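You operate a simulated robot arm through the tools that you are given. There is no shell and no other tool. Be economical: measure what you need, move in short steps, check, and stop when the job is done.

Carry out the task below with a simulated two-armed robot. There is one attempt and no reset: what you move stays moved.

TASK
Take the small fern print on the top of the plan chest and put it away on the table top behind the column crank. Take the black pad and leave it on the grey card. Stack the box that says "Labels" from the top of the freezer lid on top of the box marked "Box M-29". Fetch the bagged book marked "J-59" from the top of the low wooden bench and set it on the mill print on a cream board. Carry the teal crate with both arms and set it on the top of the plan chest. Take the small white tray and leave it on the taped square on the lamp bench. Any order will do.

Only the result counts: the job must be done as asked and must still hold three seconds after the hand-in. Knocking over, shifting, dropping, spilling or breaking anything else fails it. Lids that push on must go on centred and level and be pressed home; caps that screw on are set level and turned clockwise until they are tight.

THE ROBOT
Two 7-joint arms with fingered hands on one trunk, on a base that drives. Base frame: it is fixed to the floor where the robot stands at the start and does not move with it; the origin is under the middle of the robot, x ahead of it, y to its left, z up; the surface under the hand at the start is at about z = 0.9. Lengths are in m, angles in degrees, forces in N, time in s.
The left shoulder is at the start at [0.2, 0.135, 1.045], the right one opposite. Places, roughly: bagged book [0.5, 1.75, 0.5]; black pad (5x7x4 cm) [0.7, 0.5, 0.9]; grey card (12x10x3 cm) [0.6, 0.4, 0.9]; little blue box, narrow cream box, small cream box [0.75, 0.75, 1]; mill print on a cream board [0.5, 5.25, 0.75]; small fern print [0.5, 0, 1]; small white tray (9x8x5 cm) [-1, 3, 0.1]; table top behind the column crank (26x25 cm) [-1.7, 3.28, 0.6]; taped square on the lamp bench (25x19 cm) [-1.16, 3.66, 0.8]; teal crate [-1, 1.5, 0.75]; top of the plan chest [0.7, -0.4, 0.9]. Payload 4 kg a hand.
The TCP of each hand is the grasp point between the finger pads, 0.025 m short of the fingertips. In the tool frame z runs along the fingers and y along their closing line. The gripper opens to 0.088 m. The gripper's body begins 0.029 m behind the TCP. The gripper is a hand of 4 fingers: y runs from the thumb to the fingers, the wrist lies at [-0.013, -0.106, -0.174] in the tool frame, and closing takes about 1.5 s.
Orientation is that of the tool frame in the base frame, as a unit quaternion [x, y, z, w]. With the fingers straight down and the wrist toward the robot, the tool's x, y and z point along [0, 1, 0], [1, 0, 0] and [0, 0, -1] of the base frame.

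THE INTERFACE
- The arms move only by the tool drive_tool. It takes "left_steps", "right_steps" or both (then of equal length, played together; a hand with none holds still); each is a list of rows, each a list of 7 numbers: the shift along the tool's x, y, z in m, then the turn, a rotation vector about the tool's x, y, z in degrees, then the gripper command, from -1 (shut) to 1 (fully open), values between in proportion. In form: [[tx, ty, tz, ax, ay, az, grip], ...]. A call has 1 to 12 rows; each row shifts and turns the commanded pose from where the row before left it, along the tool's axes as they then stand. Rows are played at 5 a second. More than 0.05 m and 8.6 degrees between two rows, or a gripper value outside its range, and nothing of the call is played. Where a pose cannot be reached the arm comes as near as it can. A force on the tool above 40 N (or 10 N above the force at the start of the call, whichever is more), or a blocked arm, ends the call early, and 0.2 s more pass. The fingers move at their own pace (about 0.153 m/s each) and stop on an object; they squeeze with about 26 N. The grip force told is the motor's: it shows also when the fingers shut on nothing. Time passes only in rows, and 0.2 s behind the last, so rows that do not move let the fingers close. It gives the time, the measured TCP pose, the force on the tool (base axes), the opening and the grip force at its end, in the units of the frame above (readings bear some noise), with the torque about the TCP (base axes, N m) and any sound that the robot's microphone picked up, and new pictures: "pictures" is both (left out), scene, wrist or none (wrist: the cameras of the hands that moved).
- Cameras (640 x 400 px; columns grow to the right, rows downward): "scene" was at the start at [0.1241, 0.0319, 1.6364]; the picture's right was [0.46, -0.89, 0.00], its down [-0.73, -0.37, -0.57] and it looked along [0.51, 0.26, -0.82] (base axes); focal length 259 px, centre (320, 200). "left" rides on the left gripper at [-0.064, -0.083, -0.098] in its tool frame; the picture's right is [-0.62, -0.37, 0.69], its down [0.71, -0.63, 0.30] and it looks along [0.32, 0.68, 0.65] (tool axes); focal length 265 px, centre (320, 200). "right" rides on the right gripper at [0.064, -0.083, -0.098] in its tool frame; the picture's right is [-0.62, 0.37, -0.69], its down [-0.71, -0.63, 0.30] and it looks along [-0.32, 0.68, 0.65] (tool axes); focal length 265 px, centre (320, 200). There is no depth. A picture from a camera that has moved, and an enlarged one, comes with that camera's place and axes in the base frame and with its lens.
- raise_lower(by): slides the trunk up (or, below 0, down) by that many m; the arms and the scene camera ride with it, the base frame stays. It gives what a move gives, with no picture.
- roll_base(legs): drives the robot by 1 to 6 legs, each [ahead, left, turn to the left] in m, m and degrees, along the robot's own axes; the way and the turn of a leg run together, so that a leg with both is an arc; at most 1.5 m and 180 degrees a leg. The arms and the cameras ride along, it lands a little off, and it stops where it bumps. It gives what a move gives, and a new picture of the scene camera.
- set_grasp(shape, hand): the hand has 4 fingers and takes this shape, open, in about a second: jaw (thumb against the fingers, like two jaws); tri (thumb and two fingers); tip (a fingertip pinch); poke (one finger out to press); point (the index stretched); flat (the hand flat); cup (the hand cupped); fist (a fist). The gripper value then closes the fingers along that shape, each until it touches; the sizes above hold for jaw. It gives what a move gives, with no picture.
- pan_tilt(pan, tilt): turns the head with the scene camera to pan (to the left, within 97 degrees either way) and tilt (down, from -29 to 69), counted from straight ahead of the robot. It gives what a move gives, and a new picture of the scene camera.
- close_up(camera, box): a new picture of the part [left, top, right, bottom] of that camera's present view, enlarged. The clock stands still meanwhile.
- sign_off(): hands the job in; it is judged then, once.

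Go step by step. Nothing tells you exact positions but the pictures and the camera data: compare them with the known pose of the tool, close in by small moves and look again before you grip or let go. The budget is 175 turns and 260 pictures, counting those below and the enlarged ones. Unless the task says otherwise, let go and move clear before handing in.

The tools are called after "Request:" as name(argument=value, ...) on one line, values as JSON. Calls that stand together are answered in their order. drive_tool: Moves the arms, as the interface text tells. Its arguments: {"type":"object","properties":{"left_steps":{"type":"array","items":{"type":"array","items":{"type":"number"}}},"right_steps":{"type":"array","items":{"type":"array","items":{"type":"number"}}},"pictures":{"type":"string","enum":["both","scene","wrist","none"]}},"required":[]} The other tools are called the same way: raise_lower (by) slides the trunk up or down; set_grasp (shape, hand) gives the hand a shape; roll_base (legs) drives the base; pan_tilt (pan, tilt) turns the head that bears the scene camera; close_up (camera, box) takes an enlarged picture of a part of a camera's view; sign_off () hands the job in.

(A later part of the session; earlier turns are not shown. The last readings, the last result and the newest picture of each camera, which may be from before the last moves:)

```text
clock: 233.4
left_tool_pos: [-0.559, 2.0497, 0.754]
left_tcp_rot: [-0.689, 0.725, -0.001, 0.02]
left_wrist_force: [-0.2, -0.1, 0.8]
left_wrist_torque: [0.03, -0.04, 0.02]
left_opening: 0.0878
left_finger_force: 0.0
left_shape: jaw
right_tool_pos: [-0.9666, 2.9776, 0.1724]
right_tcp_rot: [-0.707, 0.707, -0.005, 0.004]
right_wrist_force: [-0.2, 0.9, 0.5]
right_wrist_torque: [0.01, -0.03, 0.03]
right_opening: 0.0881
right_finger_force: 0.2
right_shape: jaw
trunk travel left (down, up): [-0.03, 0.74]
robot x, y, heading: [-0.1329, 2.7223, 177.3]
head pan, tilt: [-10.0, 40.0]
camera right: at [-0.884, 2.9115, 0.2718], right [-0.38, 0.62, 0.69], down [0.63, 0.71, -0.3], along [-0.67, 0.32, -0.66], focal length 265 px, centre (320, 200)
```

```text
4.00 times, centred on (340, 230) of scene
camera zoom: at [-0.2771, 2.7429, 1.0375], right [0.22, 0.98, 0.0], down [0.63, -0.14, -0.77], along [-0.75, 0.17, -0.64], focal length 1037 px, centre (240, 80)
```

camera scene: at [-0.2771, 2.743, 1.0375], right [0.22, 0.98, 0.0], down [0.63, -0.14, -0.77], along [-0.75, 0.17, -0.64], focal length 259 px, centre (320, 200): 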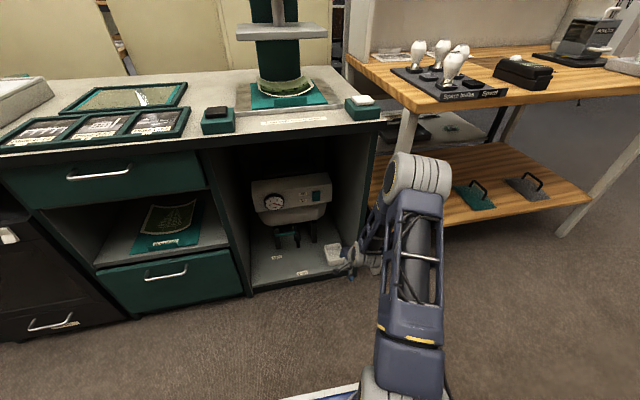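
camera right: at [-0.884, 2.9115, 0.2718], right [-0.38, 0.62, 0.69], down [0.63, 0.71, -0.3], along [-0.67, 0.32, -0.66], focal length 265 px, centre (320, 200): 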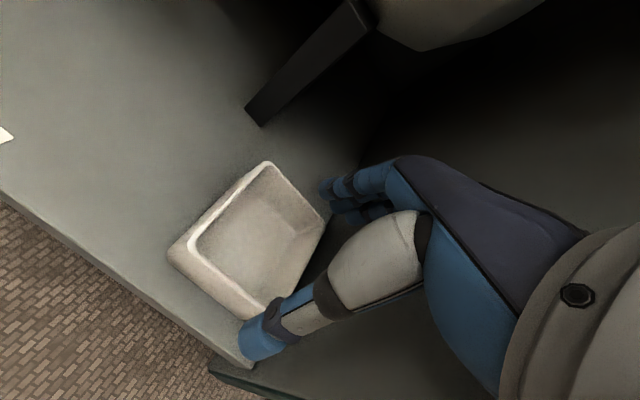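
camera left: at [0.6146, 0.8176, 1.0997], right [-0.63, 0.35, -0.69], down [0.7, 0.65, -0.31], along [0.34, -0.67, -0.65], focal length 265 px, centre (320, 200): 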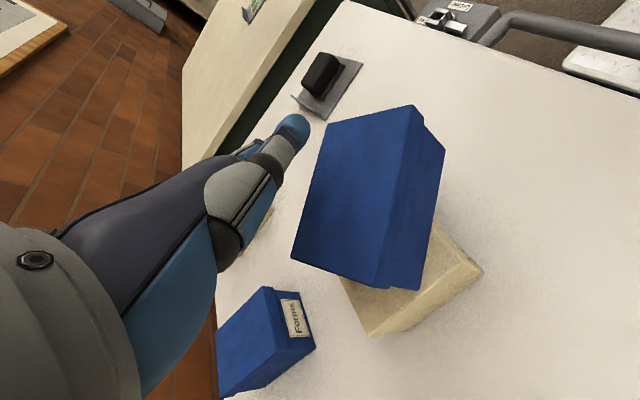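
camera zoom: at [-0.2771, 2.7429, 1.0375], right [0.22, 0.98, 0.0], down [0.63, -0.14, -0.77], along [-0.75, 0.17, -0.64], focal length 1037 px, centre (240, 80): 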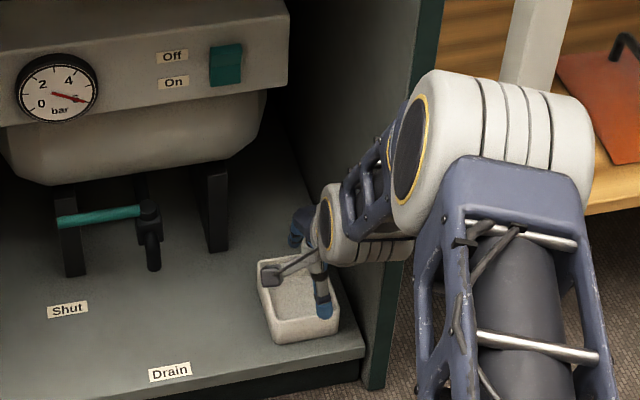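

The front wall is at x ≈ -0.955, rim z ≈ 0.09. Adjusting back 1 cm and descending with a check.

Request:
drive_tool(right_steps=[[0.001, -0.011, 0.02, 0, 0, 0, 1], [0, 0, 0.03, 0, 0, 0, 1], [0, 0, 0.015, 0, 0, 0, 1], [0, 0, 0, 0, 0, 0, 1]], pictures="wrist")

Request:
close_up(camera="scene", box=[310, 210, 370, 270])

```text
clock: 234.4
left_tool_pos: [-0.5586, 2.0506, 0.7536]
left_tcp_rot: [-0.689, 0.724, -0.001, 0.02]
left_wrist_force: [-0.2, -0.7, -0.7]
left_wrist_torque: [-0.04, 0.01, 0.02]
left_opening: 0.088
left_finger_force: 0.0
left_shape: jaw
right_tool_pos: [-0.956, 2.9752, 0.108]
right_tcp_rot: [0.707, -0.707, 0.003, -0.003]
right_wrist_force: [2.9, 0.0, 15.4]
right_wrist_torque: [0.12, 0.68, -0.02]
right_opening: 0.0864
right_finger_force: 0.1
right_shape: jaw
trunk travel left (down, up): [-0.03, 0.74]
robot x, y, heading: [-0.1339, 2.7227, 177.2]
head pan, tilt: [-10.0, 40.0]
camera right: at [-0.8747, 2.9096, 0.2082], right [-0.38, 0.62, 0.69], down [0.63, 0.71, -0.3], along [-0.68, 0.32, -0.66], focal length 265 px, centre (320, 200)
```

right: 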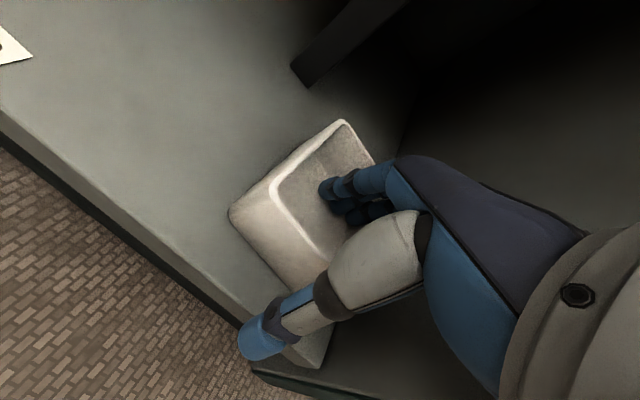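

```text
6.67 times, centred on (340, 240) of scene
camera zoom: at [-0.2768, 2.7428, 1.0378], right [0.22, 0.98, 0.0], down [0.63, -0.14, -0.77], along [-0.75, 0.17, -0.64], focal length 1729 px, centre (187, -67)
```

zoom: 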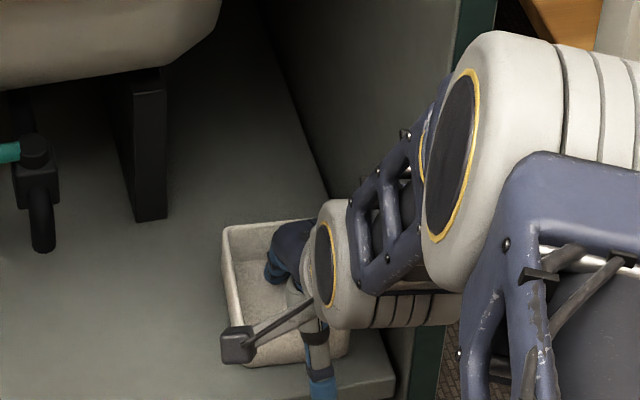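

The fingertips have touched the tray's floor. Raising 5 mm, shifting 1 cm toward the wall, and closing.

Request:
drive_tool(right_steps=[[0, 0, -0.006, 0, 0, 0, 1], [0, -0.009, 0, 0, 0, 0, 1], [0, 0, 0, 0, 0, 0, 0], [0, 0, 0, 0, 0, 0, -0.5], [0, 0, 0, 0, 0, 0, -1], [0, 0, 0, 0, 0, 0, -1], [0, 0, 0, 0, 0, 0, -1], [0, 0, 0, 0, 0, 0, -1], [0, 0, 0, 0, 0, 0, -1]], pictures="wrist")

```text
clock: 236.4
left_tool_pos: [-0.5589, 2.0502, 0.7539]
left_tcp_rot: [-0.689, 0.725, -0.002, 0.021]
left_wrist_force: [1.0, -0.2, 0.8]
left_wrist_torque: [0.04, -0.02, 0.0]
left_opening: 0.0879
left_finger_force: 0.0
left_shape: jaw
right_tool_pos: [-0.947, 2.9736, 0.1139]
right_tcp_rot: [0.708, -0.707, 0.005, -0.004]
right_wrist_force: [-0.3, -0.2, 0.1]
right_wrist_torque: [-0.01, 0.02, 0.0]
right_opening: 0.0002
right_finger_force: 25.3
right_shape: jaw
trunk travel left (down, up): [-0.03, 0.74]
robot x, y, heading: [-0.1338, 2.7213, 177.2]
head pan, tilt: [-10.0, 40.0]
camera right: at [-0.865, 2.9078, 0.214], right [-0.38, 0.62, 0.69], down [0.63, 0.71, -0.3], along [-0.67, 0.32, -0.66], focal length 265 px, centre (320, 200)
```

right: 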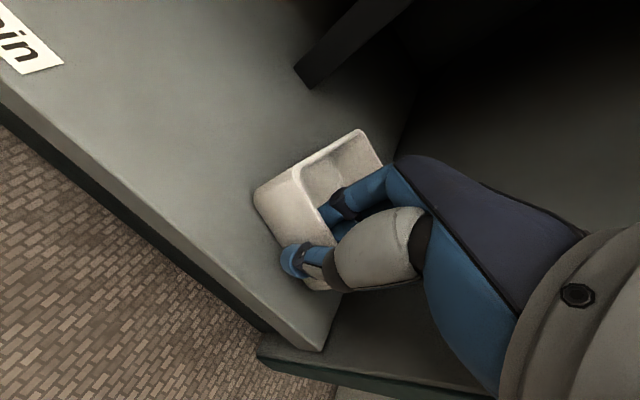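

Gripped. Lifting slightly and checking.

Request:
drive_tool(right_steps=[[0, 0, -0.015, 0, 0, 0, -1], [0, 0, -0.025, 0, 0, 0, -1], [0, 0, 0, 0, 0, 0, -1]], pictures="wrist")

```text
clock: 237.2
left_tool_pos: [-0.5608, 2.0501, 0.7542]
left_tcp_rot: [-0.689, 0.725, -0.002, 0.021]
left_wrist_force: [0.3, 0.6, 1.1]
left_wrist_torque: [0.02, 0.02, 0.0]
left_opening: 0.0877
left_finger_force: 0.1
left_shape: jaw
right_tool_pos: [-0.9463, 2.9735, 0.1535]
right_tcp_rot: [-0.707, 0.708, -0.005, 0.004]
right_wrist_force: [-0.6, 0.2, -0.7]
right_wrist_torque: [0.0, 0.01, -0.03]
right_opening: 0.0
right_finger_force: 26.2
right_shape: jaw
trunk travel left (down, up): [-0.03, 0.74]
robot x, y, heading: [-0.1337, 2.7247, 177.1]
head pan, tilt: [-10.0, 40.0]
camera right: at [-0.8647, 2.9084, 0.2541], right [-0.38, 0.62, 0.69], down [0.63, 0.71, -0.3], along [-0.67, 0.32, -0.66], focal length 265 px, centre (320, 200)
```

right: 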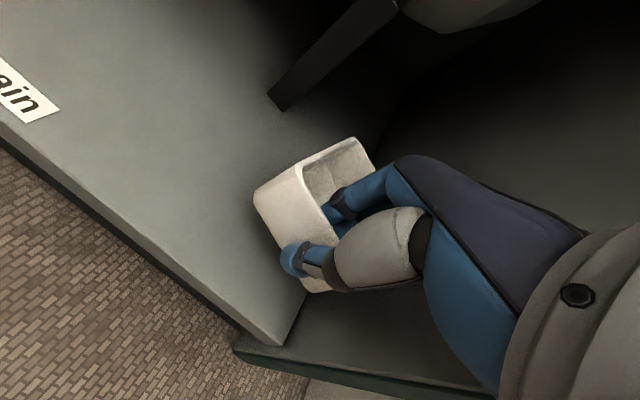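

Held. Withdrawing the tray out of the cabinet.

Request:
drive_tool(right_steps=[[0.003, -0.045, -0.005, 0, 0, 0, -1], [0, -0.045, -0.005, 0, 0, 0, -1], [0, -0.045, -0.01, 0, 0, 0, -1], [0, -0.045, -0.02, 0, 0, 0, -1], [0, -0.045, -0.02, 0, 0, 0, -1], [0, -0.03, -0.03, 0, 0, 0, -1]], pictures="scene")

```text
clock: 238.6
left_tool_pos: [-0.5587, 2.0503, 0.7538]
left_tcp_rot: [-0.689, 0.724, -0.001, 0.021]
left_wrist_force: [-0.9, 0.0, -0.5]
left_wrist_torque: [-0.02, 0.02, 0.01]
left_opening: 0.0878
left_finger_force: 0.1
left_shape: jaw
right_tool_pos: [-0.6954, 2.9699, 0.2469]
right_tcp_rot: [0.708, -0.707, 0.006, -0.004]
right_wrist_force: [-0.4, -0.1, -0.5]
right_wrist_torque: [0.03, -0.03, -0.01]
right_opening: 0.0001
right_finger_force: 26.2
right_shape: jaw
trunk travel left (down, up): [-0.03, 0.74]
robot x, y, heading: [-0.1329, 2.7224, 177.2]
head pan, tilt: [-10.0, 40.0]
camera scene: at [-0.2772, 2.7429, 1.0375], right [0.22, 0.98, 0.0], down [0.63, -0.14, -0.77], along [-0.75, 0.17, -0.64], focal length 259 px, centre (320, 200)
```

scene: 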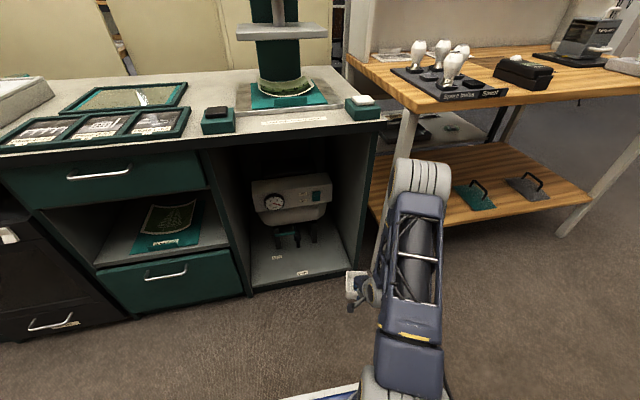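

The tray is out. Raising the trunk and moving along to the lamp bench.

Request:
raise_lower(by=0.4)

Request:
raise_lower(by=0.25)

Request:
drive_tool(right_steps=[[0, 0, -0.04, 0, 0, 0, -1], [0, 0, -0.04, 0, 0, 0, -1], [0, 0, -0.04, 0, 0, 0, -1], [0, 0, -0.02, 0, 0, 0, -1]], pictures="none")

Request:
roll_base(legs=[[0, -0.68, 2], [0.1, 0, 0]])

```text
clock: 242.4
left_tool_pos: [-0.5594, 2.05, 1.1534]
left_tcp_rot: [-0.69, 0.724, -0.001, 0.021]
left_wrist_force: [0.3, -1.1, 0.0]
left_wrist_torque: [-0.02, 0.01, 0.02]
left_opening: 0.0879
left_finger_force: 0.0
left_shape: jaw
right_tool_pos: [-0.6957, 2.9704, 0.6481]
right_tcp_rot: [0.707, -0.707, 0.006, -0.004]
right_wrist_force: [0.5, 0.3, -1.2]
right_wrist_torque: [0.02, -0.03, 0.0]
right_opening: 0.0
right_finger_force: 26.6
right_shape: jaw
trunk travel left (down, up): [-0.43, 0.34]
robot x, y, heading: [-0.1358, 2.7236, 177.6]
head pan, tilt: [-10.0, 40.0]
```

```text
clock: 245.0
left_tool_pos: [-0.5596, 2.0507, 1.4031]
left_tcp_rot: [-0.689, 0.724, -0.001, 0.02]
left_wrist_force: [0.1, -0.2, 0.1]
left_wrist_torque: [-0.01, 0.0, 0.03]
left_opening: 0.088
left_finger_force: 0.1
left_shape: jaw
right_tool_pos: [-0.6958, 2.9702, 0.8961]
right_tcp_rot: [0.707, -0.707, 0.006, -0.004]
right_wrist_force: [0.3, 0.0, -1.0]
right_wrist_torque: [0.0, -0.03, 0.02]
right_opening: 0.0002
right_finger_force: 26.2
right_shape: jaw
trunk travel left (down, up): [-0.68, 0.09]
robot x, y, heading: [-0.1344, 2.7257, 177.2]
head pan, tilt: [-10.0, 40.0]
```

```text
clock: 246.0
left_tool_pos: [-0.5591, 2.0499, 1.4037]
left_tcp_rot: [-0.689, 0.725, -0.001, 0.02]
left_wrist_force: [-0.5, 0.0, 1.0]
left_wrist_torque: [-0.03, -0.04, -0.01]
left_opening: 0.0882
left_finger_force: 0.0
left_shape: jaw
right_tool_pos: [-0.6956, 2.9693, 1.0377]
right_tcp_rot: [-0.707, 0.708, -0.006, 0.005]
right_wrist_force: [-0.2, -0.3, -0.9]
right_wrist_torque: [0.02, -0.05, 0.01]
right_opening: 0.0
right_finger_force: 26.0
right_shape: jaw
trunk travel left (down, up): [-0.68, 0.09]
robot x, y, heading: [-0.1347, 2.7213, 177.1]
head pan, tilt: [-10.0, 40.0]
```

```text
clock: 250.4
left_tool_pos: [-0.6191, 2.7004, 1.4038]
left_tcp_rot: [-0.7, 0.714, -0.001, 0.021]
left_wrist_force: [-0.3, 0.0, -0.3]
left_wrist_torque: [0.0, 0.0, -0.04]
left_opening: 0.0881
left_finger_force: 0.0
left_shape: jaw
right_tool_pos: [-0.782, 3.6139, 1.0375]
right_tcp_rot: [0.717, -0.697, 0.006, -0.005]
right_wrist_force: [-0.2, 0.5, -0.9]
right_wrist_torque: [0.03, 0.03, -0.01]
right_opening: 0.0002
right_finger_force: 25.1
right_shape: jaw
trunk travel left (down, up): [-0.68, 0.09]
robot x, y, heading: [-0.2154, 3.3854, 179.1]
head pan, tilt: [-10.0, 40.0]
camera scene: at [-0.3574, 3.4012, 1.6875], right [0.19, 0.98, 0.0], down [0.63, -0.12, -0.77], along [-0.75, 0.15, -0.64], focal length 259 px, centre (320, 200)
```

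scene: 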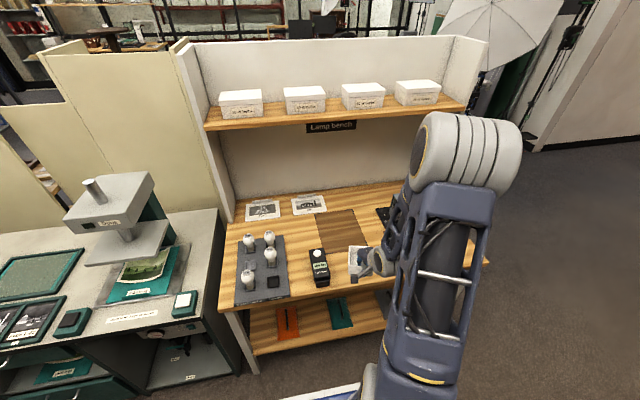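

Request:
close_up(camera="scene", box=[290, 190, 410, 300])

```text
3.64 times, centred on (350, 245) of scene
camera zoom: at [-0.3574, 3.4012, 1.6875], right [0.19, 0.98, 0.0], down [0.63, -0.12, -0.77], along [-0.75, 0.15, -0.64], focal length 943 px, centre (211, 36)
```

zoom: 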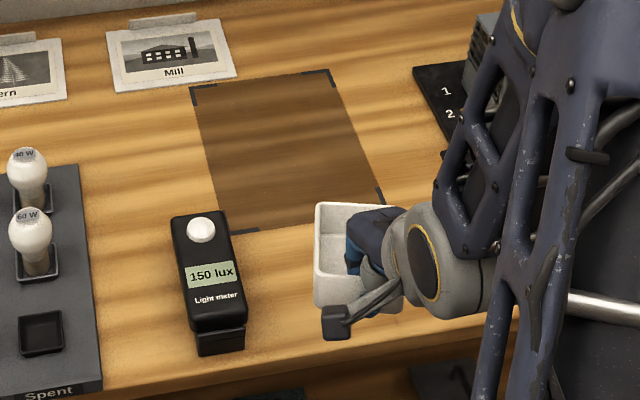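

The taped square spans x -1.30 to -1.04 and y 3.56 to 3.76. Moving the tray over its centre.

Request:
roll_base(legs=[[0.07, 0, 0]])

Request:
drive_tool(right_steps=[[-0.01, 0.045, 0, 0, 0, -1.5, -1], [-0.01, 0.045, 0, 0, 0, 0, -1], [-0.01, 0.045, 0.01, 0, 0, 0, -1], [-0.01, 0.045, 0.01, 0, 0, 0, -1], [-0.006, 0.045, 0.02, 0, 0, 0, -1], [0, 0.045, 0.02, 0, 0, 0, -1], [0, 0, 0.04, 0, 0, 0, -1], [0, 0, 0.04, 0, 0, 0, -1]], pictures="wrist")

Request:
close_up(camera="scene", box=[290, 170, 430, 290])

```text
clock: 251.4
left_tool_pos: [-0.6859, 2.7008, 1.4036]
left_tcp_rot: [-0.7, 0.714, -0.002, 0.02]
left_wrist_force: [0.1, -0.2, 0.9]
left_wrist_torque: [0.06, -0.02, 0.01]
left_opening: 0.088
left_finger_force: 0.1
left_shape: jaw
right_tool_pos: [-0.849, 3.6174, 1.0369]
right_tcp_rot: [0.717, -0.697, 0.005, -0.005]
right_wrist_force: [-0.5, -0.5, -0.5]
right_wrist_torque: [0.01, -0.02, -0.01]
right_opening: 0.0
right_finger_force: 26.2
right_shape: jaw
trunk travel left (down, up): [-0.68, 0.09]
robot x, y, heading: [-0.2816, 3.3874, 178.7]
head pan, tilt: [-10.0, 40.0]
camera scene: at [-0.425, 3.4023, 1.6875], right [0.19, 0.98, 0.0], down [0.63, -0.12, -0.77], along [-0.75, 0.15, -0.64], focal length 259 px, centre (320, 200)
```

scene: 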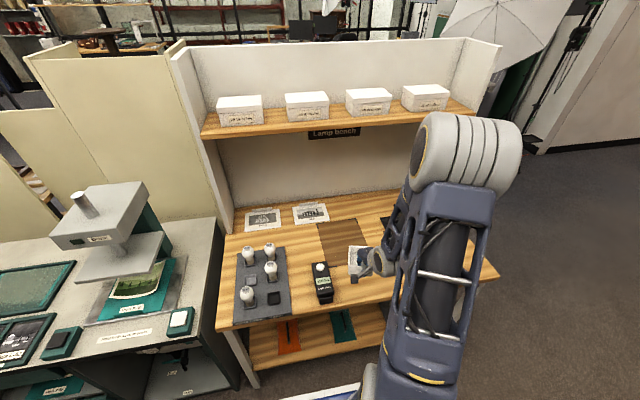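

```text
clock: 253.2
left_tool_pos: [-0.6856, 2.7001, 1.4031]
left_tcp_rot: [-0.7, 0.714, -0.001, 0.02]
left_wrist_force: [-0.1, -0.8, 0.5]
left_wrist_torque: [0.02, 0.02, -0.01]
left_opening: 0.0882
left_finger_force: 0.0
left_shape: jaw
right_tool_pos: [-1.1187, 3.6496, 0.8923]
right_tcp_rot: [0.726, -0.687, 0.005, -0.005]
right_wrist_force: [-0.2, 0.4, -1.1]
right_wrist_torque: [-0.01, 0.0, -0.03]
right_opening: 0.0
right_finger_force: 26.3
right_shape: jaw
trunk travel left (down, up): [-0.68, 0.09]
robot x, y, heading: [-0.2826, 3.3873, 179.3]
head pan, tilt: [-10.0, 40.0]
camera right: at [-1.0333, 3.5889, 0.9922], right [-0.41, 0.6, 0.69], down [0.59, 0.75, -0.3], along [-0.69, 0.29, -0.66], focal length 265 px, centre (320, 200)
```

right: 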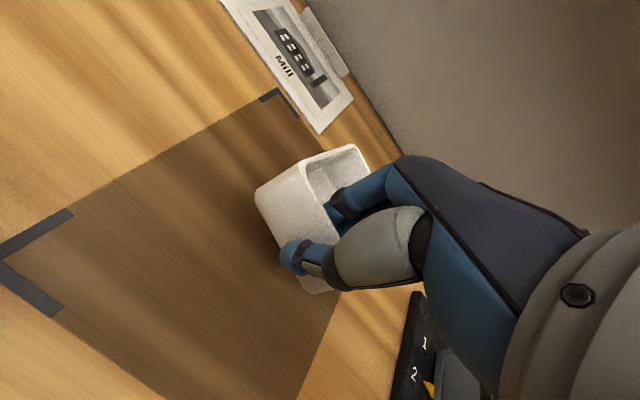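

```text
3.33 times, centred on (360, 230) of scene
camera zoom: at [-0.4249, 3.4022, 1.6876], right [0.19, 0.98, 0.0], down [0.63, -0.12, -0.77], along [-0.75, 0.15, -0.64], focal length 864 px, centre (187, 100)
```

zoom: 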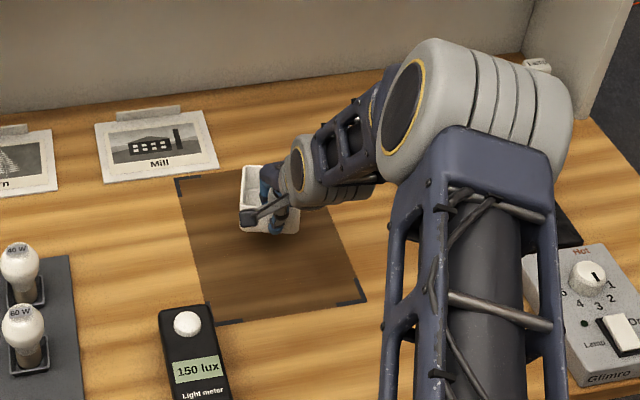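

The tray is centred over the square. Lowering to contact.

Request:
drive_tool(right_steps=[[0, 0, 0.03, 0, 0, 0, -1], [0, 0, 0.012, 0, 0, 0, -1], [0, 0, 0, 0, 0, 0, -1]], pictures="none")

Request:
drive_tool(right_steps=[[0, 0, 0.005, 0, 0, 0, -1], [0, 0, 0, 0, 0, 0, -1]], pictures="none")

Request:
drive_tool(right_steps=[[0, 0, 0.004, 0, 0, 0, -1], [0, 0, 0, 0, 0, 0, -1]], pictures="none")

Request:
drive_tool(right_steps=[[0, 0, 0.004, 0, 0, 0, -1], [0, 0, 0, 0, 0, 0, -1]], pictures="none")

```text
clock: 254.0
left_tool_pos: [-0.6856, 2.7006, 1.4035]
left_tcp_rot: [-0.7, 0.714, -0.001, 0.02]
left_wrist_force: [-0.5, -0.2, -0.9]
left_wrist_torque: [-0.03, -0.02, 0.01]
left_opening: 0.0877
left_finger_force: 0.0
left_shape: jaw
right_tool_pos: [-1.1169, 3.6485, 0.8496]
right_tcp_rot: [0.727, -0.687, 0.005, -0.004]
right_wrist_force: [-0.9, -0.3, -0.4]
right_wrist_torque: [-0.01, -0.01, -0.02]
right_opening: 0.0
right_finger_force: 25.8
right_shape: jaw
trunk travel left (down, up): [-0.68, 0.09]
robot x, y, heading: [-0.2806, 3.3904, 179.0]
head pan, tilt: [-10.0, 40.0]
```

```text
clock: 254.6
left_tool_pos: [-0.6869, 2.7017, 1.4029]
left_tcp_rot: [-0.7, 0.714, -0.001, 0.021]
left_wrist_force: [0.2, 0.7, 0.0]
left_wrist_torque: [-0.01, 0.02, 0.01]
left_opening: 0.0881
left_finger_force: 0.0
left_shape: jaw
right_tool_pos: [-1.1185, 3.6493, 0.8468]
right_tcp_rot: [0.726, -0.687, 0.005, -0.004]
right_wrist_force: [0.1, 0.3, 0.3]
right_wrist_torque: [-0.04, 0.0, -0.02]
right_opening: 0.0
right_finger_force: 26.4
right_shape: jaw
trunk travel left (down, up): [-0.68, 0.09]
robot x, y, heading: [-0.2848, 3.3854, 179.1]
head pan, tilt: [-10.0, 40.0]
```

```text
clock: 255.2
left_tool_pos: [-0.6868, 2.7017, 1.404]
left_tcp_rot: [-0.7, 0.714, -0.001, 0.02]
left_wrist_force: [-0.6, 1.0, 0.4]
left_wrist_torque: [-0.02, 0.02, -0.01]
left_opening: 0.0879
left_finger_force: 0.1
left_shape: jaw
right_tool_pos: [-1.1184, 3.6491, 0.8428]
right_tcp_rot: [0.727, -0.687, 0.006, -0.004]
right_wrist_force: [0.3, 0.0, -1.1]
right_wrist_torque: [-0.03, 0.02, -0.02]
right_opening: 0.0
right_finger_force: 26.2
right_shape: jaw
trunk travel left (down, up): [-0.68, 0.09]
robot x, y, heading: [-0.2792, 3.3891, 178.9]
head pan, tilt: [-10.0, 40.0]
```

```text
clock: 255.8
left_tool_pos: [-0.6862, 2.7008, 1.4031]
left_tcp_rot: [-0.699, 0.714, 0.0, 0.02]
left_wrist_force: [-0.3, 0.0, 0.2]
left_wrist_torque: [-0.02, -0.03, -0.01]
left_opening: 0.0882
left_finger_force: 0.1
left_shape: jaw
right_tool_pos: [-1.1195, 3.6481, 0.8375]
right_tcp_rot: [0.727, -0.687, 0.005, -0.005]
right_wrist_force: [0.5, 1.0, -0.2]
right_wrist_torque: [-0.02, 0.02, -0.01]
right_opening: 0.0
right_finger_force: 26.0
right_shape: jaw
trunk travel left (down, up): [-0.68, 0.09]
robot x, y, heading: [-0.28, 3.3899, 179.2]
head pan, tilt: [-10.0, 40.0]
```

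Request:
drive_tool(right_steps=[[0, 0, 0.003, 0, 0, 0, -1], [0, 0, 0, 0, 0, 0, -1]], pictures="none")

Request:
drive_tool(right_steps=[[0, 0, 0.003, 0, 0, 0, -1], [0, 0, 0, 0, 0, 0, -1]], pictures="none")

Request:
drive_tool(right_steps=[[0, 0, 0.003, 0, 0, 0, -1], [0, 0, 0, 0, 0, 0, -1]], pictures="wrist")

```text
clock: 256.4
left_tool_pos: [-0.6867, 2.702, 1.4039]
left_tcp_rot: [-0.7, 0.714, -0.001, 0.021]
left_wrist_force: [0.1, 1.5, 0.4]
left_wrist_torque: [-0.03, -0.01, 0.02]
left_opening: 0.088
left_finger_force: 0.1
left_shape: jaw
right_tool_pos: [-1.119, 3.6492, 0.8347]
right_tcp_rot: [0.727, -0.687, 0.006, -0.004]
right_wrist_force: [1.1, 0.1, 0.3]
right_wrist_torque: [0.01, 0.04, 0.04]
right_opening: 0.0
right_finger_force: 26.2
right_shape: jaw
trunk travel left (down, up): [-0.68, 0.09]
robot x, y, heading: [-0.2804, 3.3858, 178.9]
head pan, tilt: [-10.0, 40.0]
```

```text
clock: 257.0
left_tool_pos: [-0.686, 2.7005, 1.4032]
left_tcp_rot: [-0.7, 0.714, 0.0, 0.021]
left_wrist_force: [-0.1, -0.7, -0.1]
left_wrist_torque: [0.0, -0.01, 0.03]
left_opening: 0.0881
left_finger_force: 0.0
left_shape: jaw
right_tool_pos: [-1.1202, 3.6486, 0.8328]
right_tcp_rot: [0.726, -0.687, 0.005, -0.004]
right_wrist_force: [2.8, 1.1, 9.7]
right_wrist_torque: [0.06, -0.06, 0.01]
right_opening: 0.0002
right_finger_force: 25.8
right_shape: jaw
trunk travel left (down, up): [-0.68, 0.09]
robot x, y, heading: [-0.2825, 3.3853, 179.0]
head pan, tilt: [-10.0, 40.0]
```

```text
clock: 257.6
left_tool_pos: [-0.6869, 2.701, 1.4042]
left_tcp_rot: [-0.7, 0.714, -0.001, 0.02]
left_wrist_force: [0.3, -0.1, 0.2]
left_wrist_torque: [-0.01, 0.02, 0.0]
left_opening: 0.0879
left_finger_force: 0.0
left_shape: jaw
right_tool_pos: [-1.1193, 3.6488, 0.8324]
right_tcp_rot: [0.727, -0.687, 0.003, -0.004]
right_wrist_force: [4.4, 2.5, 24.6]
right_wrist_torque: [0.04, -0.07, 0.07]
right_opening: 0.0001
right_finger_force: 26.2
right_shape: jaw
trunk travel left (down, up): [-0.68, 0.09]
robot x, y, heading: [-0.2832, 3.3856, 179.0]
head pan, tilt: [-10.0, 40.0]
camera right: at [-1.0345, 3.5879, 0.9308], right [-0.41, 0.6, 0.69], down [0.59, 0.75, -0.3], along [-0.69, 0.29, -0.66], focal length 265 px, centre (320, 200)
```

right: 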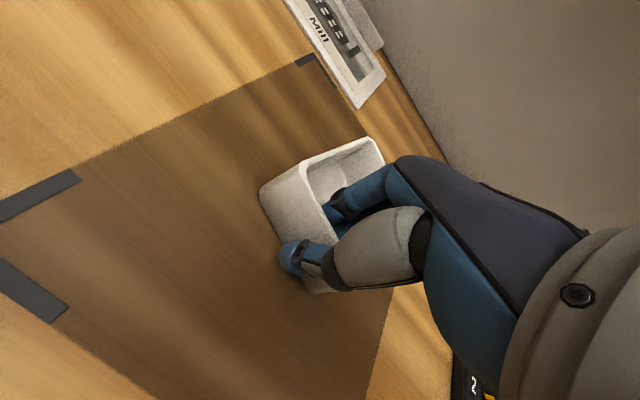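

Firm contact. Opening partly and lifting out.

Request:
drive_tool(right_steps=[[0, 0, -0.003, 0, 0, 0, -0.5], [0, 0, 0, 0, 0, 0, -0.4], [0, 0, 0, 0, 0, 0, -0.4], [0, 0, -0.01, 0, 0, 0, -0.4], [0, 0, -0.02, 0, 0, 0, -0.4], [0, 0, -0.03, 0, 0, 0, -0.4], [0, 0, -0.04, 0, 0, 0, -0.4], [0, -0.03, -0.04, 0, 0, 0, 1], [0, -0.03, -0.04, 0, 0, 0, 1]], pictures="wrist")

```text
clock: 259.6
left_tool_pos: [-0.6858, 2.7008, 1.4035]
left_tcp_rot: [-0.7, 0.714, -0.001, 0.019]
left_wrist_force: [-0.5, 0.7, -0.4]
left_wrist_torque: [0.0, -0.02, 0.02]
left_opening: 0.0881
left_finger_force: 0.0
left_shape: jaw
right_tool_pos: [-1.0623, 3.6498, 1.0137]
right_tcp_rot: [0.726, -0.687, 0.007, -0.005]
right_wrist_force: [-0.4, 0.4, 0.4]
right_wrist_torque: [-0.02, 0.03, 0.02]
right_opening: 0.0881
right_finger_force: 0.1
right_shape: jaw
trunk travel left (down, up): [-0.68, 0.09]
robot x, y, heading: [-0.28, 3.3835, 179.1]
head pan, tilt: [-10.0, 40.0]
camera right: at [-0.9772, 3.5899, 1.1132], right [-0.41, 0.6, 0.69], down [0.59, 0.75, -0.3], along [-0.69, 0.28, -0.66], focal length 265 px, centre (320, 200)
```

right: 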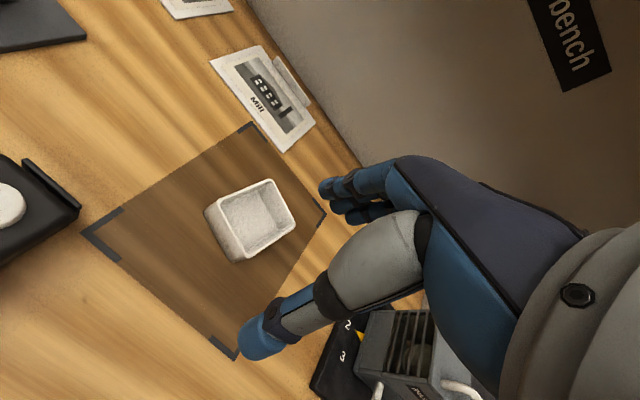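

The tray sits inside the taped square. Next is the bagged book: retract the hand, turn, and drive down to the low bench.

Request:
drive_tool(right_steps=[[0, -0.045, 0, 0, 0, 0, 1], [0, -0.045, 0, 0, 0, 0, 1], [0, -0.045, 0, 0, 0, 0, 1], [0, -0.045, 0, 0, 0, 0, 1], [0, -0.03, 0, 0, 0, 0, 1]], pictures="none")

Request:
roll_base(legs=[[0, 0, 91], [1.5, 0, 0], [0.15, 0, 0]])

Request:
pan_tilt(pan=80, tilt=40)

```text
clock: 260.8
left_tool_pos: [-0.6851, 2.7011, 1.4033]
left_tcp_rot: [-0.7, 0.714, -0.001, 0.021]
left_wrist_force: [-0.1, 0.0, 0.4]
left_wrist_torque: [0.0, -0.02, 0.0]
left_opening: 0.088
left_finger_force: 0.0
left_shape: jaw
right_tool_pos: [-0.855, 3.6667, 1.0123]
right_tcp_rot: [0.726, -0.687, 0.005, -0.005]
right_wrist_force: [-0.1, -0.4, -0.4]
right_wrist_torque: [-0.01, 0.0, -0.04]
right_opening: 0.0879
right_finger_force: 0.1
right_shape: jaw
trunk travel left (down, up): [-0.68, 0.09]
robot x, y, heading: [-0.2776, 3.389, 179.1]
head pan, tilt: [-10.0, 40.0]
```

```text
clock: 273.0
left_tool_pos: [0.4731, 1.3941, 1.4034]
left_tcp_rot: [1.0, 0.018, -0.015, -0.014]
left_wrist_force: [-0.6, 0.0, -0.2]
left_wrist_torque: [0.02, 0.0, 0.04]
left_opening: 0.0878
left_finger_force: 0.1
left_shape: jaw
right_tool_pos: [-0.4817, 1.1727, 1.013]
right_tcp_rot: [0.998, 0.056, 0.001, -0.006]
right_wrist_force: [-0.3, 0.3, 0.2]
right_wrist_torque: [-0.03, -0.04, -0.01]
right_opening: 0.088
right_finger_force: 0.0
right_shape: jaw
trunk travel left (down, up): [-0.68, 0.09]
robot x, y, heading: [-0.2352, 1.7637, -88.0]
head pan, tilt: [-10.0, 40.0]
camera scene: at [-0.2422, 1.6146, 1.6875], right [-0.99, 0.13, 0.0], down [0.09, 0.64, -0.77], along [-0.1, -0.76, -0.64], focal length 259 px, centre (320, 200)
```

scene: 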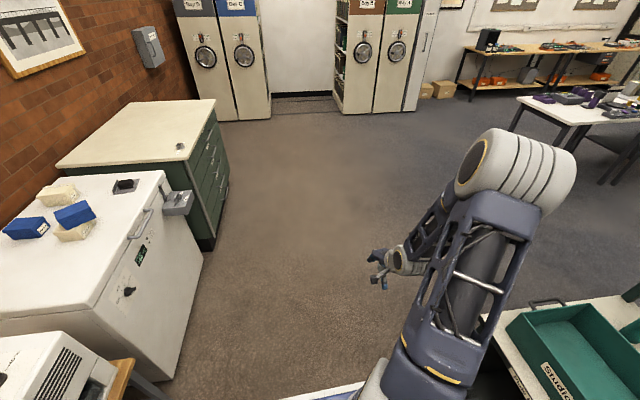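

```text
clock: 274.7
left_tool_pos: [0.4738, 1.3947, 1.4033]
left_tcp_rot: [1.0, 0.018, -0.014, -0.015]
left_wrist_force: [-0.1, 0.0, 0.1]
left_wrist_torque: [-0.01, -0.01, 0.04]
left_opening: 0.0879
left_finger_force: 0.0
left_shape: jaw
right_tool_pos: [-0.4814, 1.1709, 1.0133]
right_tcp_rot: [0.998, 0.056, 0.0, -0.007]
right_wrist_force: [0.2, 0.1, 0.4]
right_wrist_torque: [-0.02, 0.0, -0.02]
right_opening: 0.088
right_finger_force: 0.0
right_shape: jaw
trunk travel left (down, up): [-0.68, 0.09]
robot x, y, heading: [-0.2369, 1.7587, -87.6]
head pan, tilt: [80.0, 40.0]
camera scene: at [-0.1466, 1.6874, 1.6875], right [-0.13, -0.99, 0.0], down [-0.64, 0.09, -0.77], along [0.76, -0.1, -0.64], focal length 259 px, centre (320, 200)
```

scene: 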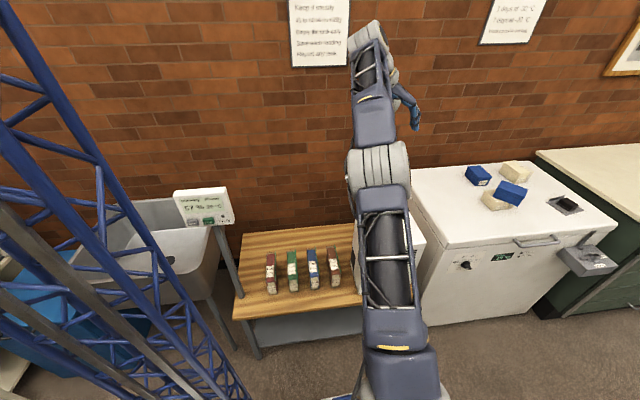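

The stack and pad are still fine. Four bagged books stand on the low bench; reading their labels.

Request:
close_up(camera="scene", box=[250, 235, 350, 305])

```text
5.71 times, centred on (300, 270) of scene
camera zoom: at [-0.1466, 1.6874, 1.6875], right [-0.13, -0.99, 0.0], down [-0.64, 0.09, -0.77], along [0.76, -0.1, -0.64], focal length 1482 px, centre (434, -200)
```

zoom: 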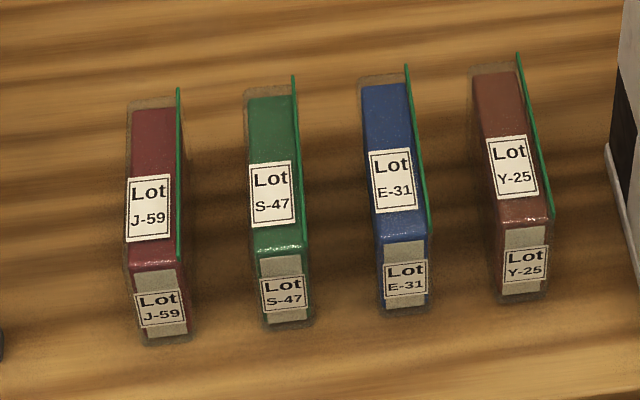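

J-59 is the leftmost, red book, standing upright at about (0.645, 1.83). I'll use the right hand with its wrist to the right, so turn to face the bench first.

Request:
roll_base(legs=[[0, -0.06, 0], [0, 0, 88], [0.1, 0.17, 0]])

Request:
drive_tool(right_steps=[[0, 0.02, 0, 0, 0, -8.4, 1], [0, 0.02, 0, 0, 0, -8.4, 1], [0, 0.02, 0, 0, 0, -8.4, 1], [0, 0.01, 0, 0, 0, -8.4, 1], [0, 0, 0, 0, 0, -8.4, 1], [0, 0, 0, 0, 0, -8.4, 1], [0, 0, 0, 0, 0, -8.4, 1], [0, 0, 0, 0, 0, -8.4, 1], [0, 0, 0, 0, 0, -8.4, 1], [0, 0, 0, 0, 0, -8.4, 1], [0, 0, 0, 0, 0, -8.4, 1]], pictures="none")

Request:
pan_tilt(pan=0, tilt=50)

```text
clock: 280.5
left_tool_pos: [0.2211, 2.6075, 1.4042]
left_tcp_rot: [0.717, 0.697, -0.021, -0.001]
left_wrist_force: [-1.1, 0.4, -0.4]
left_wrist_torque: [0.0, -0.02, -0.02]
left_opening: 0.0882
left_finger_force: 0.2
left_shape: jaw
right_tool_pos: [0.382, 1.6399, 1.0126]
right_tcp_rot: [0.688, 0.725, -0.005, -0.005]
right_wrist_force: [0.2, 0.4, 0.9]
right_wrist_torque: [0.05, 0.02, -0.01]
right_opening: 0.0879
right_finger_force: 0.1
right_shape: jaw
trunk travel left (down, up): [-0.68, 0.09]
robot x, y, heading: [-0.1871, 1.927, -1.2]
head pan, tilt: [80.0, 40.0]
camera scene: at [-0.1112, 2.0066, 1.6875], right [0.98, -0.2, 0.0], down [-0.13, -0.63, -0.77], along [0.15, 0.75, -0.64], focal length 259 px, centre (320, 200)
```

scene: 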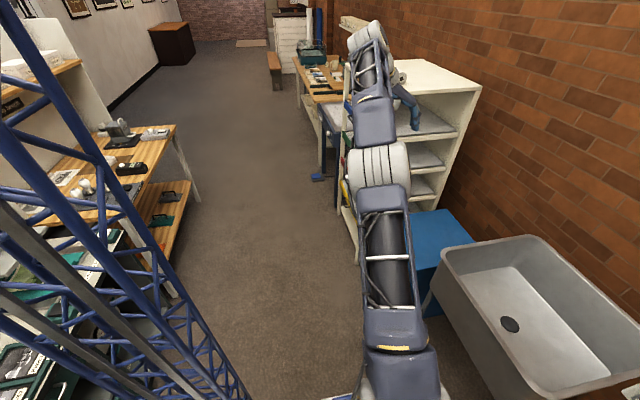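

```text
clock: 282.9
left_tool_pos: [0.2206, 2.6079, 1.4036]
left_tcp_rot: [0.716, 0.697, -0.02, -0.002]
left_wrist_force: [-0.3, 0.0, 0.3]
left_wrist_torque: [-0.05, 0.0, -0.01]
left_opening: 0.0878
left_finger_force: 0.0
left_shape: jaw
right_tool_pos: [0.4501, 1.6564, 1.0123]
right_tcp_rot: [-0.046, 0.999, 0.002, -0.007]
right_wrist_force: [-0.2, -0.3, 0.3]
right_wrist_torque: [0.02, 0.03, -0.02]
right_opening: 0.0879
right_finger_force: 0.0
right_shape: jaw
trunk travel left (down, up): [-0.68, 0.09]
robot x, y, heading: [-0.1859, 1.9225, -1.1]
head pan, tilt: [80.0, 40.0]
```

```text
clock: 284.4
left_tool_pos: [0.2208, 2.6075, 1.4031]
left_tcp_rot: [0.717, 0.697, -0.02, -0.001]
left_wrist_force: [-0.2, 0.5, 0.6]
left_wrist_torque: [0.01, -0.02, 0.01]
left_opening: 0.0879
left_finger_force: 0.0
left_shape: jaw
right_tool_pos: [0.451, 1.6564, 1.0123]
right_tcp_rot: [-0.046, 0.999, 0.0, -0.006]
right_wrist_force: [0.2, 1.4, -0.6]
right_wrist_torque: [0.01, -0.01, 0.02]
right_opening: 0.0879
right_finger_force: 0.0
right_shape: jaw
trunk travel left (down, up): [-0.68, 0.09]
robot x, y, heading: [-0.1859, 1.9249, -1.3]
head pan, tilt: [0.0, 50.0]
camera scene: at [-0.0508, 1.9216, 1.6734], right [-0.02, -1.0, 0.0], down [-0.77, 0.02, -0.64], along [0.64, -0.01, -0.77], focal length 259 px, centre (320, 200)
```

scene: 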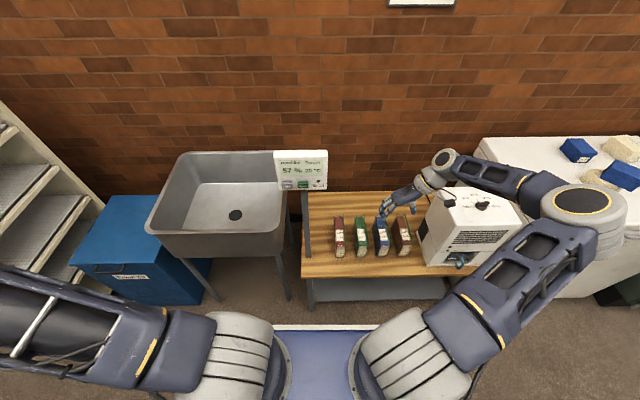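

The white machine on the right could foul the elbow, so I'll shift the base left before lowering the trunk.

Request:
roll_base(legs=[[0.04, 0.18, 1.2]])

Request:
drive_tool(right_steps=[[-0.03, 0, 0, 0, 0, 3, 1], [-0.03, 0, 0, 0, 0, 0, 1], [-0.03, 0, 0, 0, 0, 0, 1], [-0.025, 0, 0, 0, 0, 0, 1]], pictures="none")

Request:
raise_lower(by=-0.22)

Request:
close_up(camera="scene", box=[260, 120, 520, 300])

Request:
close_up(camera="right", box=[0, 0, 640, 400])

```text
clock: 286.0
left_tool_pos: [0.2477, 2.7966, 1.403]
left_tcp_rot: [0.708, 0.705, -0.02, 0.0]
left_wrist_force: [-0.3, -0.5, 0.9]
left_wrist_torque: [0.0, -0.01, 0.02]
left_opening: 0.0881
left_finger_force: 0.1
left_shape: jaw
right_tool_pos: [0.4986, 1.8507, 1.0136]
right_tcp_rot: [-0.057, 0.998, 0.0, -0.006]
right_wrist_force: [-0.1, 0.1, -0.2]
right_wrist_torque: [-0.01, 0.02, -0.01]
right_opening: 0.0879
right_finger_force: 0.0
right_shape: jaw
trunk travel left (down, up): [-0.68, 0.09]
robot x, y, heading: [-0.1473, 2.1001, -0.0]
head pan, tilt: [0.0, 50.0]
camera scene: at [-0.0085, 2.1039, 1.6734], right [0.0, -1.0, 0.0], down [-0.77, 0.0, -0.64], along [0.64, 0.0, -0.77], focal length 259 px, centre (320, 200)
```

scene: 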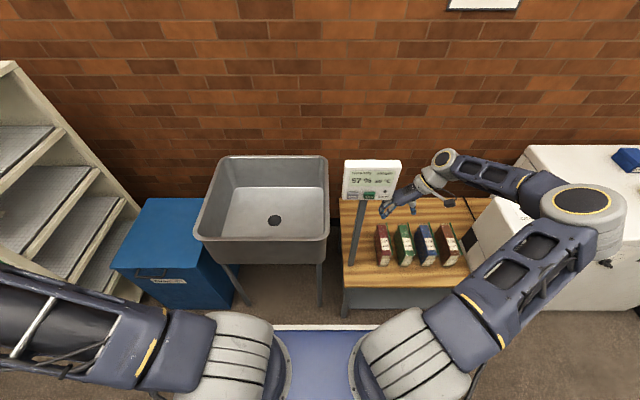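

```text
clock: 287.0
left_tool_pos: [0.2478, 2.7954, 1.4033]
left_tcp_rot: [0.709, 0.705, -0.02, 0.0]
left_wrist_force: [0.0, -0.5, -0.5]
left_wrist_torque: [0.04, 0.01, 0.02]
left_opening: 0.0881
left_finger_force: 0.0
left_shape: jaw
right_tool_pos: [0.6123, 1.8572, 1.0124]
right_tcp_rot: [-0.031, 0.999, 0.0, -0.007]
right_wrist_force: [0.4, -0.5, -0.4]
right_wrist_torque: [0.0, -0.05, 0.02]
right_opening: 0.0878
right_finger_force: 0.0
right_shape: jaw
trunk travel left (down, up): [-0.68, 0.09]
robot x, y, heading: [-0.1468, 2.1032, -0.1]
head pan, tilt: [0.0, 50.0]
```

```text
clock: 289.3
left_tool_pos: [0.2482, 2.7963, 1.184]
left_tcp_rot: [0.708, 0.706, -0.021, -0.001]
left_wrist_force: [-0.3, 0.4, 0.5]
left_wrist_torque: [0.01, -0.01, 0.0]
left_opening: 0.0878
left_finger_force: 0.1
left_shape: jaw
right_tool_pos: [0.6114, 1.8584, 0.7905]
right_tcp_rot: [-0.031, 1.0, 0.0, -0.006]
right_wrist_force: [0.1, -0.1, -0.2]
right_wrist_torque: [0.0, 0.0, 0.01]
right_opening: 0.0879
right_finger_force: 0.0
right_shape: jaw
trunk travel left (down, up): [-0.46, 0.31]
robot x, y, heading: [-0.1418, 2.107, 0.1]
head pan, tilt: [0.0, 50.0]
```

```text
2.22 times, centred on (390, 210) of scene
camera zoom: at [-0.0085, 2.104, 1.4534], right [0.0, -1.0, 0.0], down [-0.77, 0.0, -0.64], along [0.64, 0.0, -0.77], focal length 576 px, centre (164, 178)
```

zoom: 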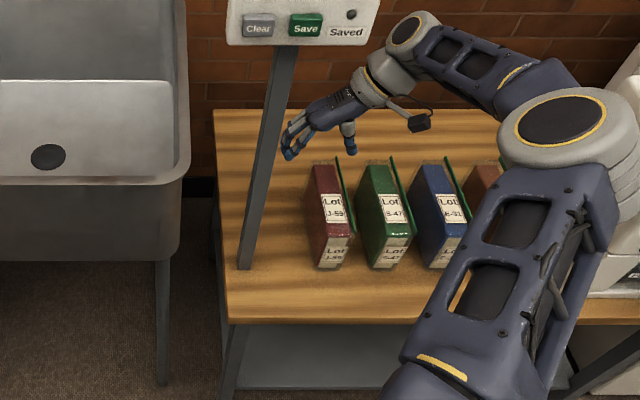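

```text
1.00 times, centred on (320, 200) of right (not enlarged: the box is as wide or as high as the picture)
camera zoom: at [0.5539, 1.7697, 0.8908], right [0.61, 0.41, 0.68], down [0.75, -0.58, -0.32], along [0.27, 0.7, -0.66], focal length 265 px, centre (320, 200)
```

zoom: 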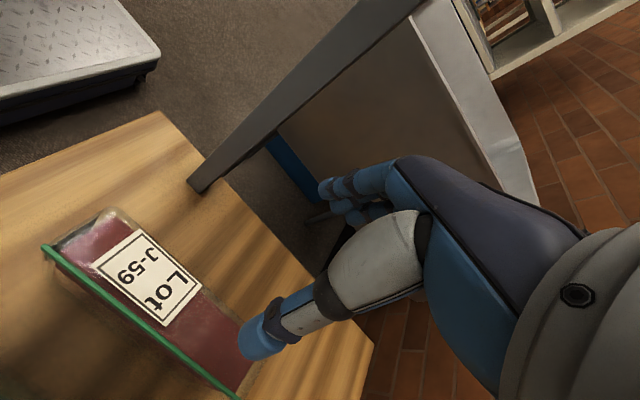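

The book's top is at z ≈ 0.68, centred at about (0.59, 1.817), turned roughly 4° clockwise. Aligning over it and coming down partway.

Request:
drive_tool(right_steps=[[0, 0, 0, 0, 0, 7.8, 1], [0.018, -0.0425, 0, 0, 0, 0, 1], [0, 0, 0.04, 0, 0, 0, 1], [0, 0, 0.02, 0, 0, 0, 1], [0, 0, 0, 0, 0, 0, 1]], pictures="wrist")

Request:
close_up(camera="scene", box=[370, 150, 450, 240])

```text
clock: 290.5
left_tool_pos: [0.2474, 2.7959, 1.1836]
left_tcp_rot: [0.708, 0.705, -0.02, -0.001]
left_wrist_force: [1.0, -0.4, 0.1]
left_wrist_torque: [-0.01, -0.01, 0.0]
left_opening: 0.088
left_finger_force: 0.0
left_shape: jaw
right_tool_pos: [0.5906, 1.8153, 0.7325]
right_tcp_rot: [0.037, 0.999, 0.0, -0.007]
right_wrist_force: [-0.6, 0.7, -0.6]
right_wrist_torque: [0.04, 0.02, 0.02]
right_opening: 0.0879
right_finger_force: 0.0
right_shape: jaw
trunk travel left (down, up): [-0.46, 0.31]
robot x, y, heading: [-0.1442, 2.1034, 0.1]
head pan, tilt: [0.0, 50.0]
camera right: at [0.5206, 1.736, 0.8314], right [0.66, 0.32, 0.68], down [0.66, -0.68, -0.31], along [0.36, 0.66, -0.66], focal length 265 px, centre (320, 200)
```

right: 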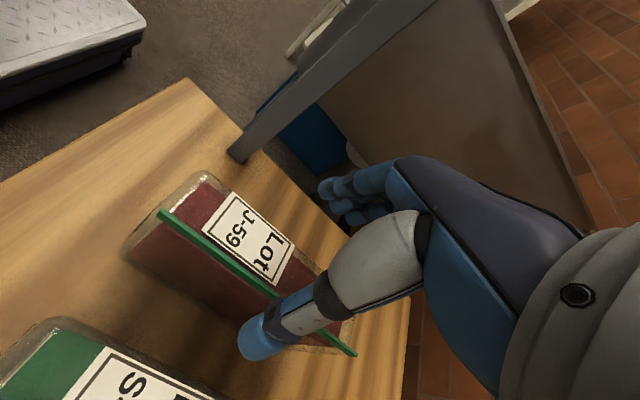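

```text
4.44 times, centred on (410, 195) of scene
camera zoom: at [-0.0085, 2.104, 1.4534], right [0.0, -1.0, 0.0], down [-0.77, 0.0, -0.64], along [0.64, 0.0, -0.77], focal length 1152 px, centre (-80, 222)
```

zoom: 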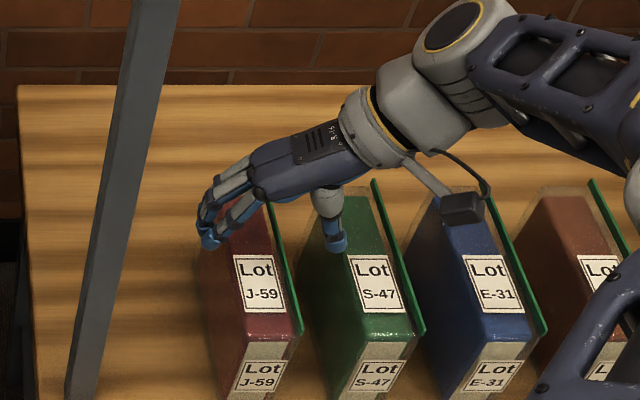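

Aligned between the book's sides. Descending and closing gently.

Request:
drive_tool(right_steps=[[0, 0, 0.03, 0, 0, 0, 1], [0, 0, 0.025, 0, 0, 0, 1], [0, 0, 0.01, 0, 0, 0, 1], [0, 0, 0, 0, 0, 0, 1]], pictures="none")

Request:
close_up(camera="scene", box=[370, 160, 450, 250])

```text
clock: 291.5
left_tool_pos: [0.2485, 2.797, 1.1837]
left_tcp_rot: [0.709, 0.705, -0.02, -0.001]
left_wrist_force: [0.4, 0.1, -0.5]
left_wrist_torque: [-0.01, -0.01, 0.0]
left_opening: 0.0879
left_finger_force: 0.0
left_shape: jaw
right_tool_pos: [0.5895, 1.8164, 0.6657]
right_tcp_rot: [0.037, 0.999, 0.001, -0.007]
right_wrist_force: [1.3, -0.1, -0.3]
right_wrist_torque: [0.03, -0.02, 0.01]
right_opening: 0.088
right_finger_force: 0.1
right_shape: jaw
trunk travel left (down, up): [-0.46, 0.31]
robot x, y, heading: [-0.145, 2.106, 0.2]
head pan, tilt: [0.0, 50.0]
```

```text
4.44 times, centred on (410, 205) of scene
camera zoom: at [-0.0085, 2.104, 1.4534], right [0.0, -1.0, 0.0], down [-0.77, 0.0, -0.64], along [0.64, 0.0, -0.77], focal length 1152 px, centre (-80, 178)
```

zoom: 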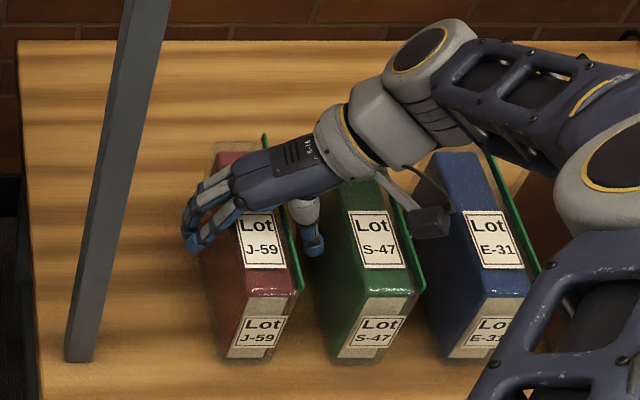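

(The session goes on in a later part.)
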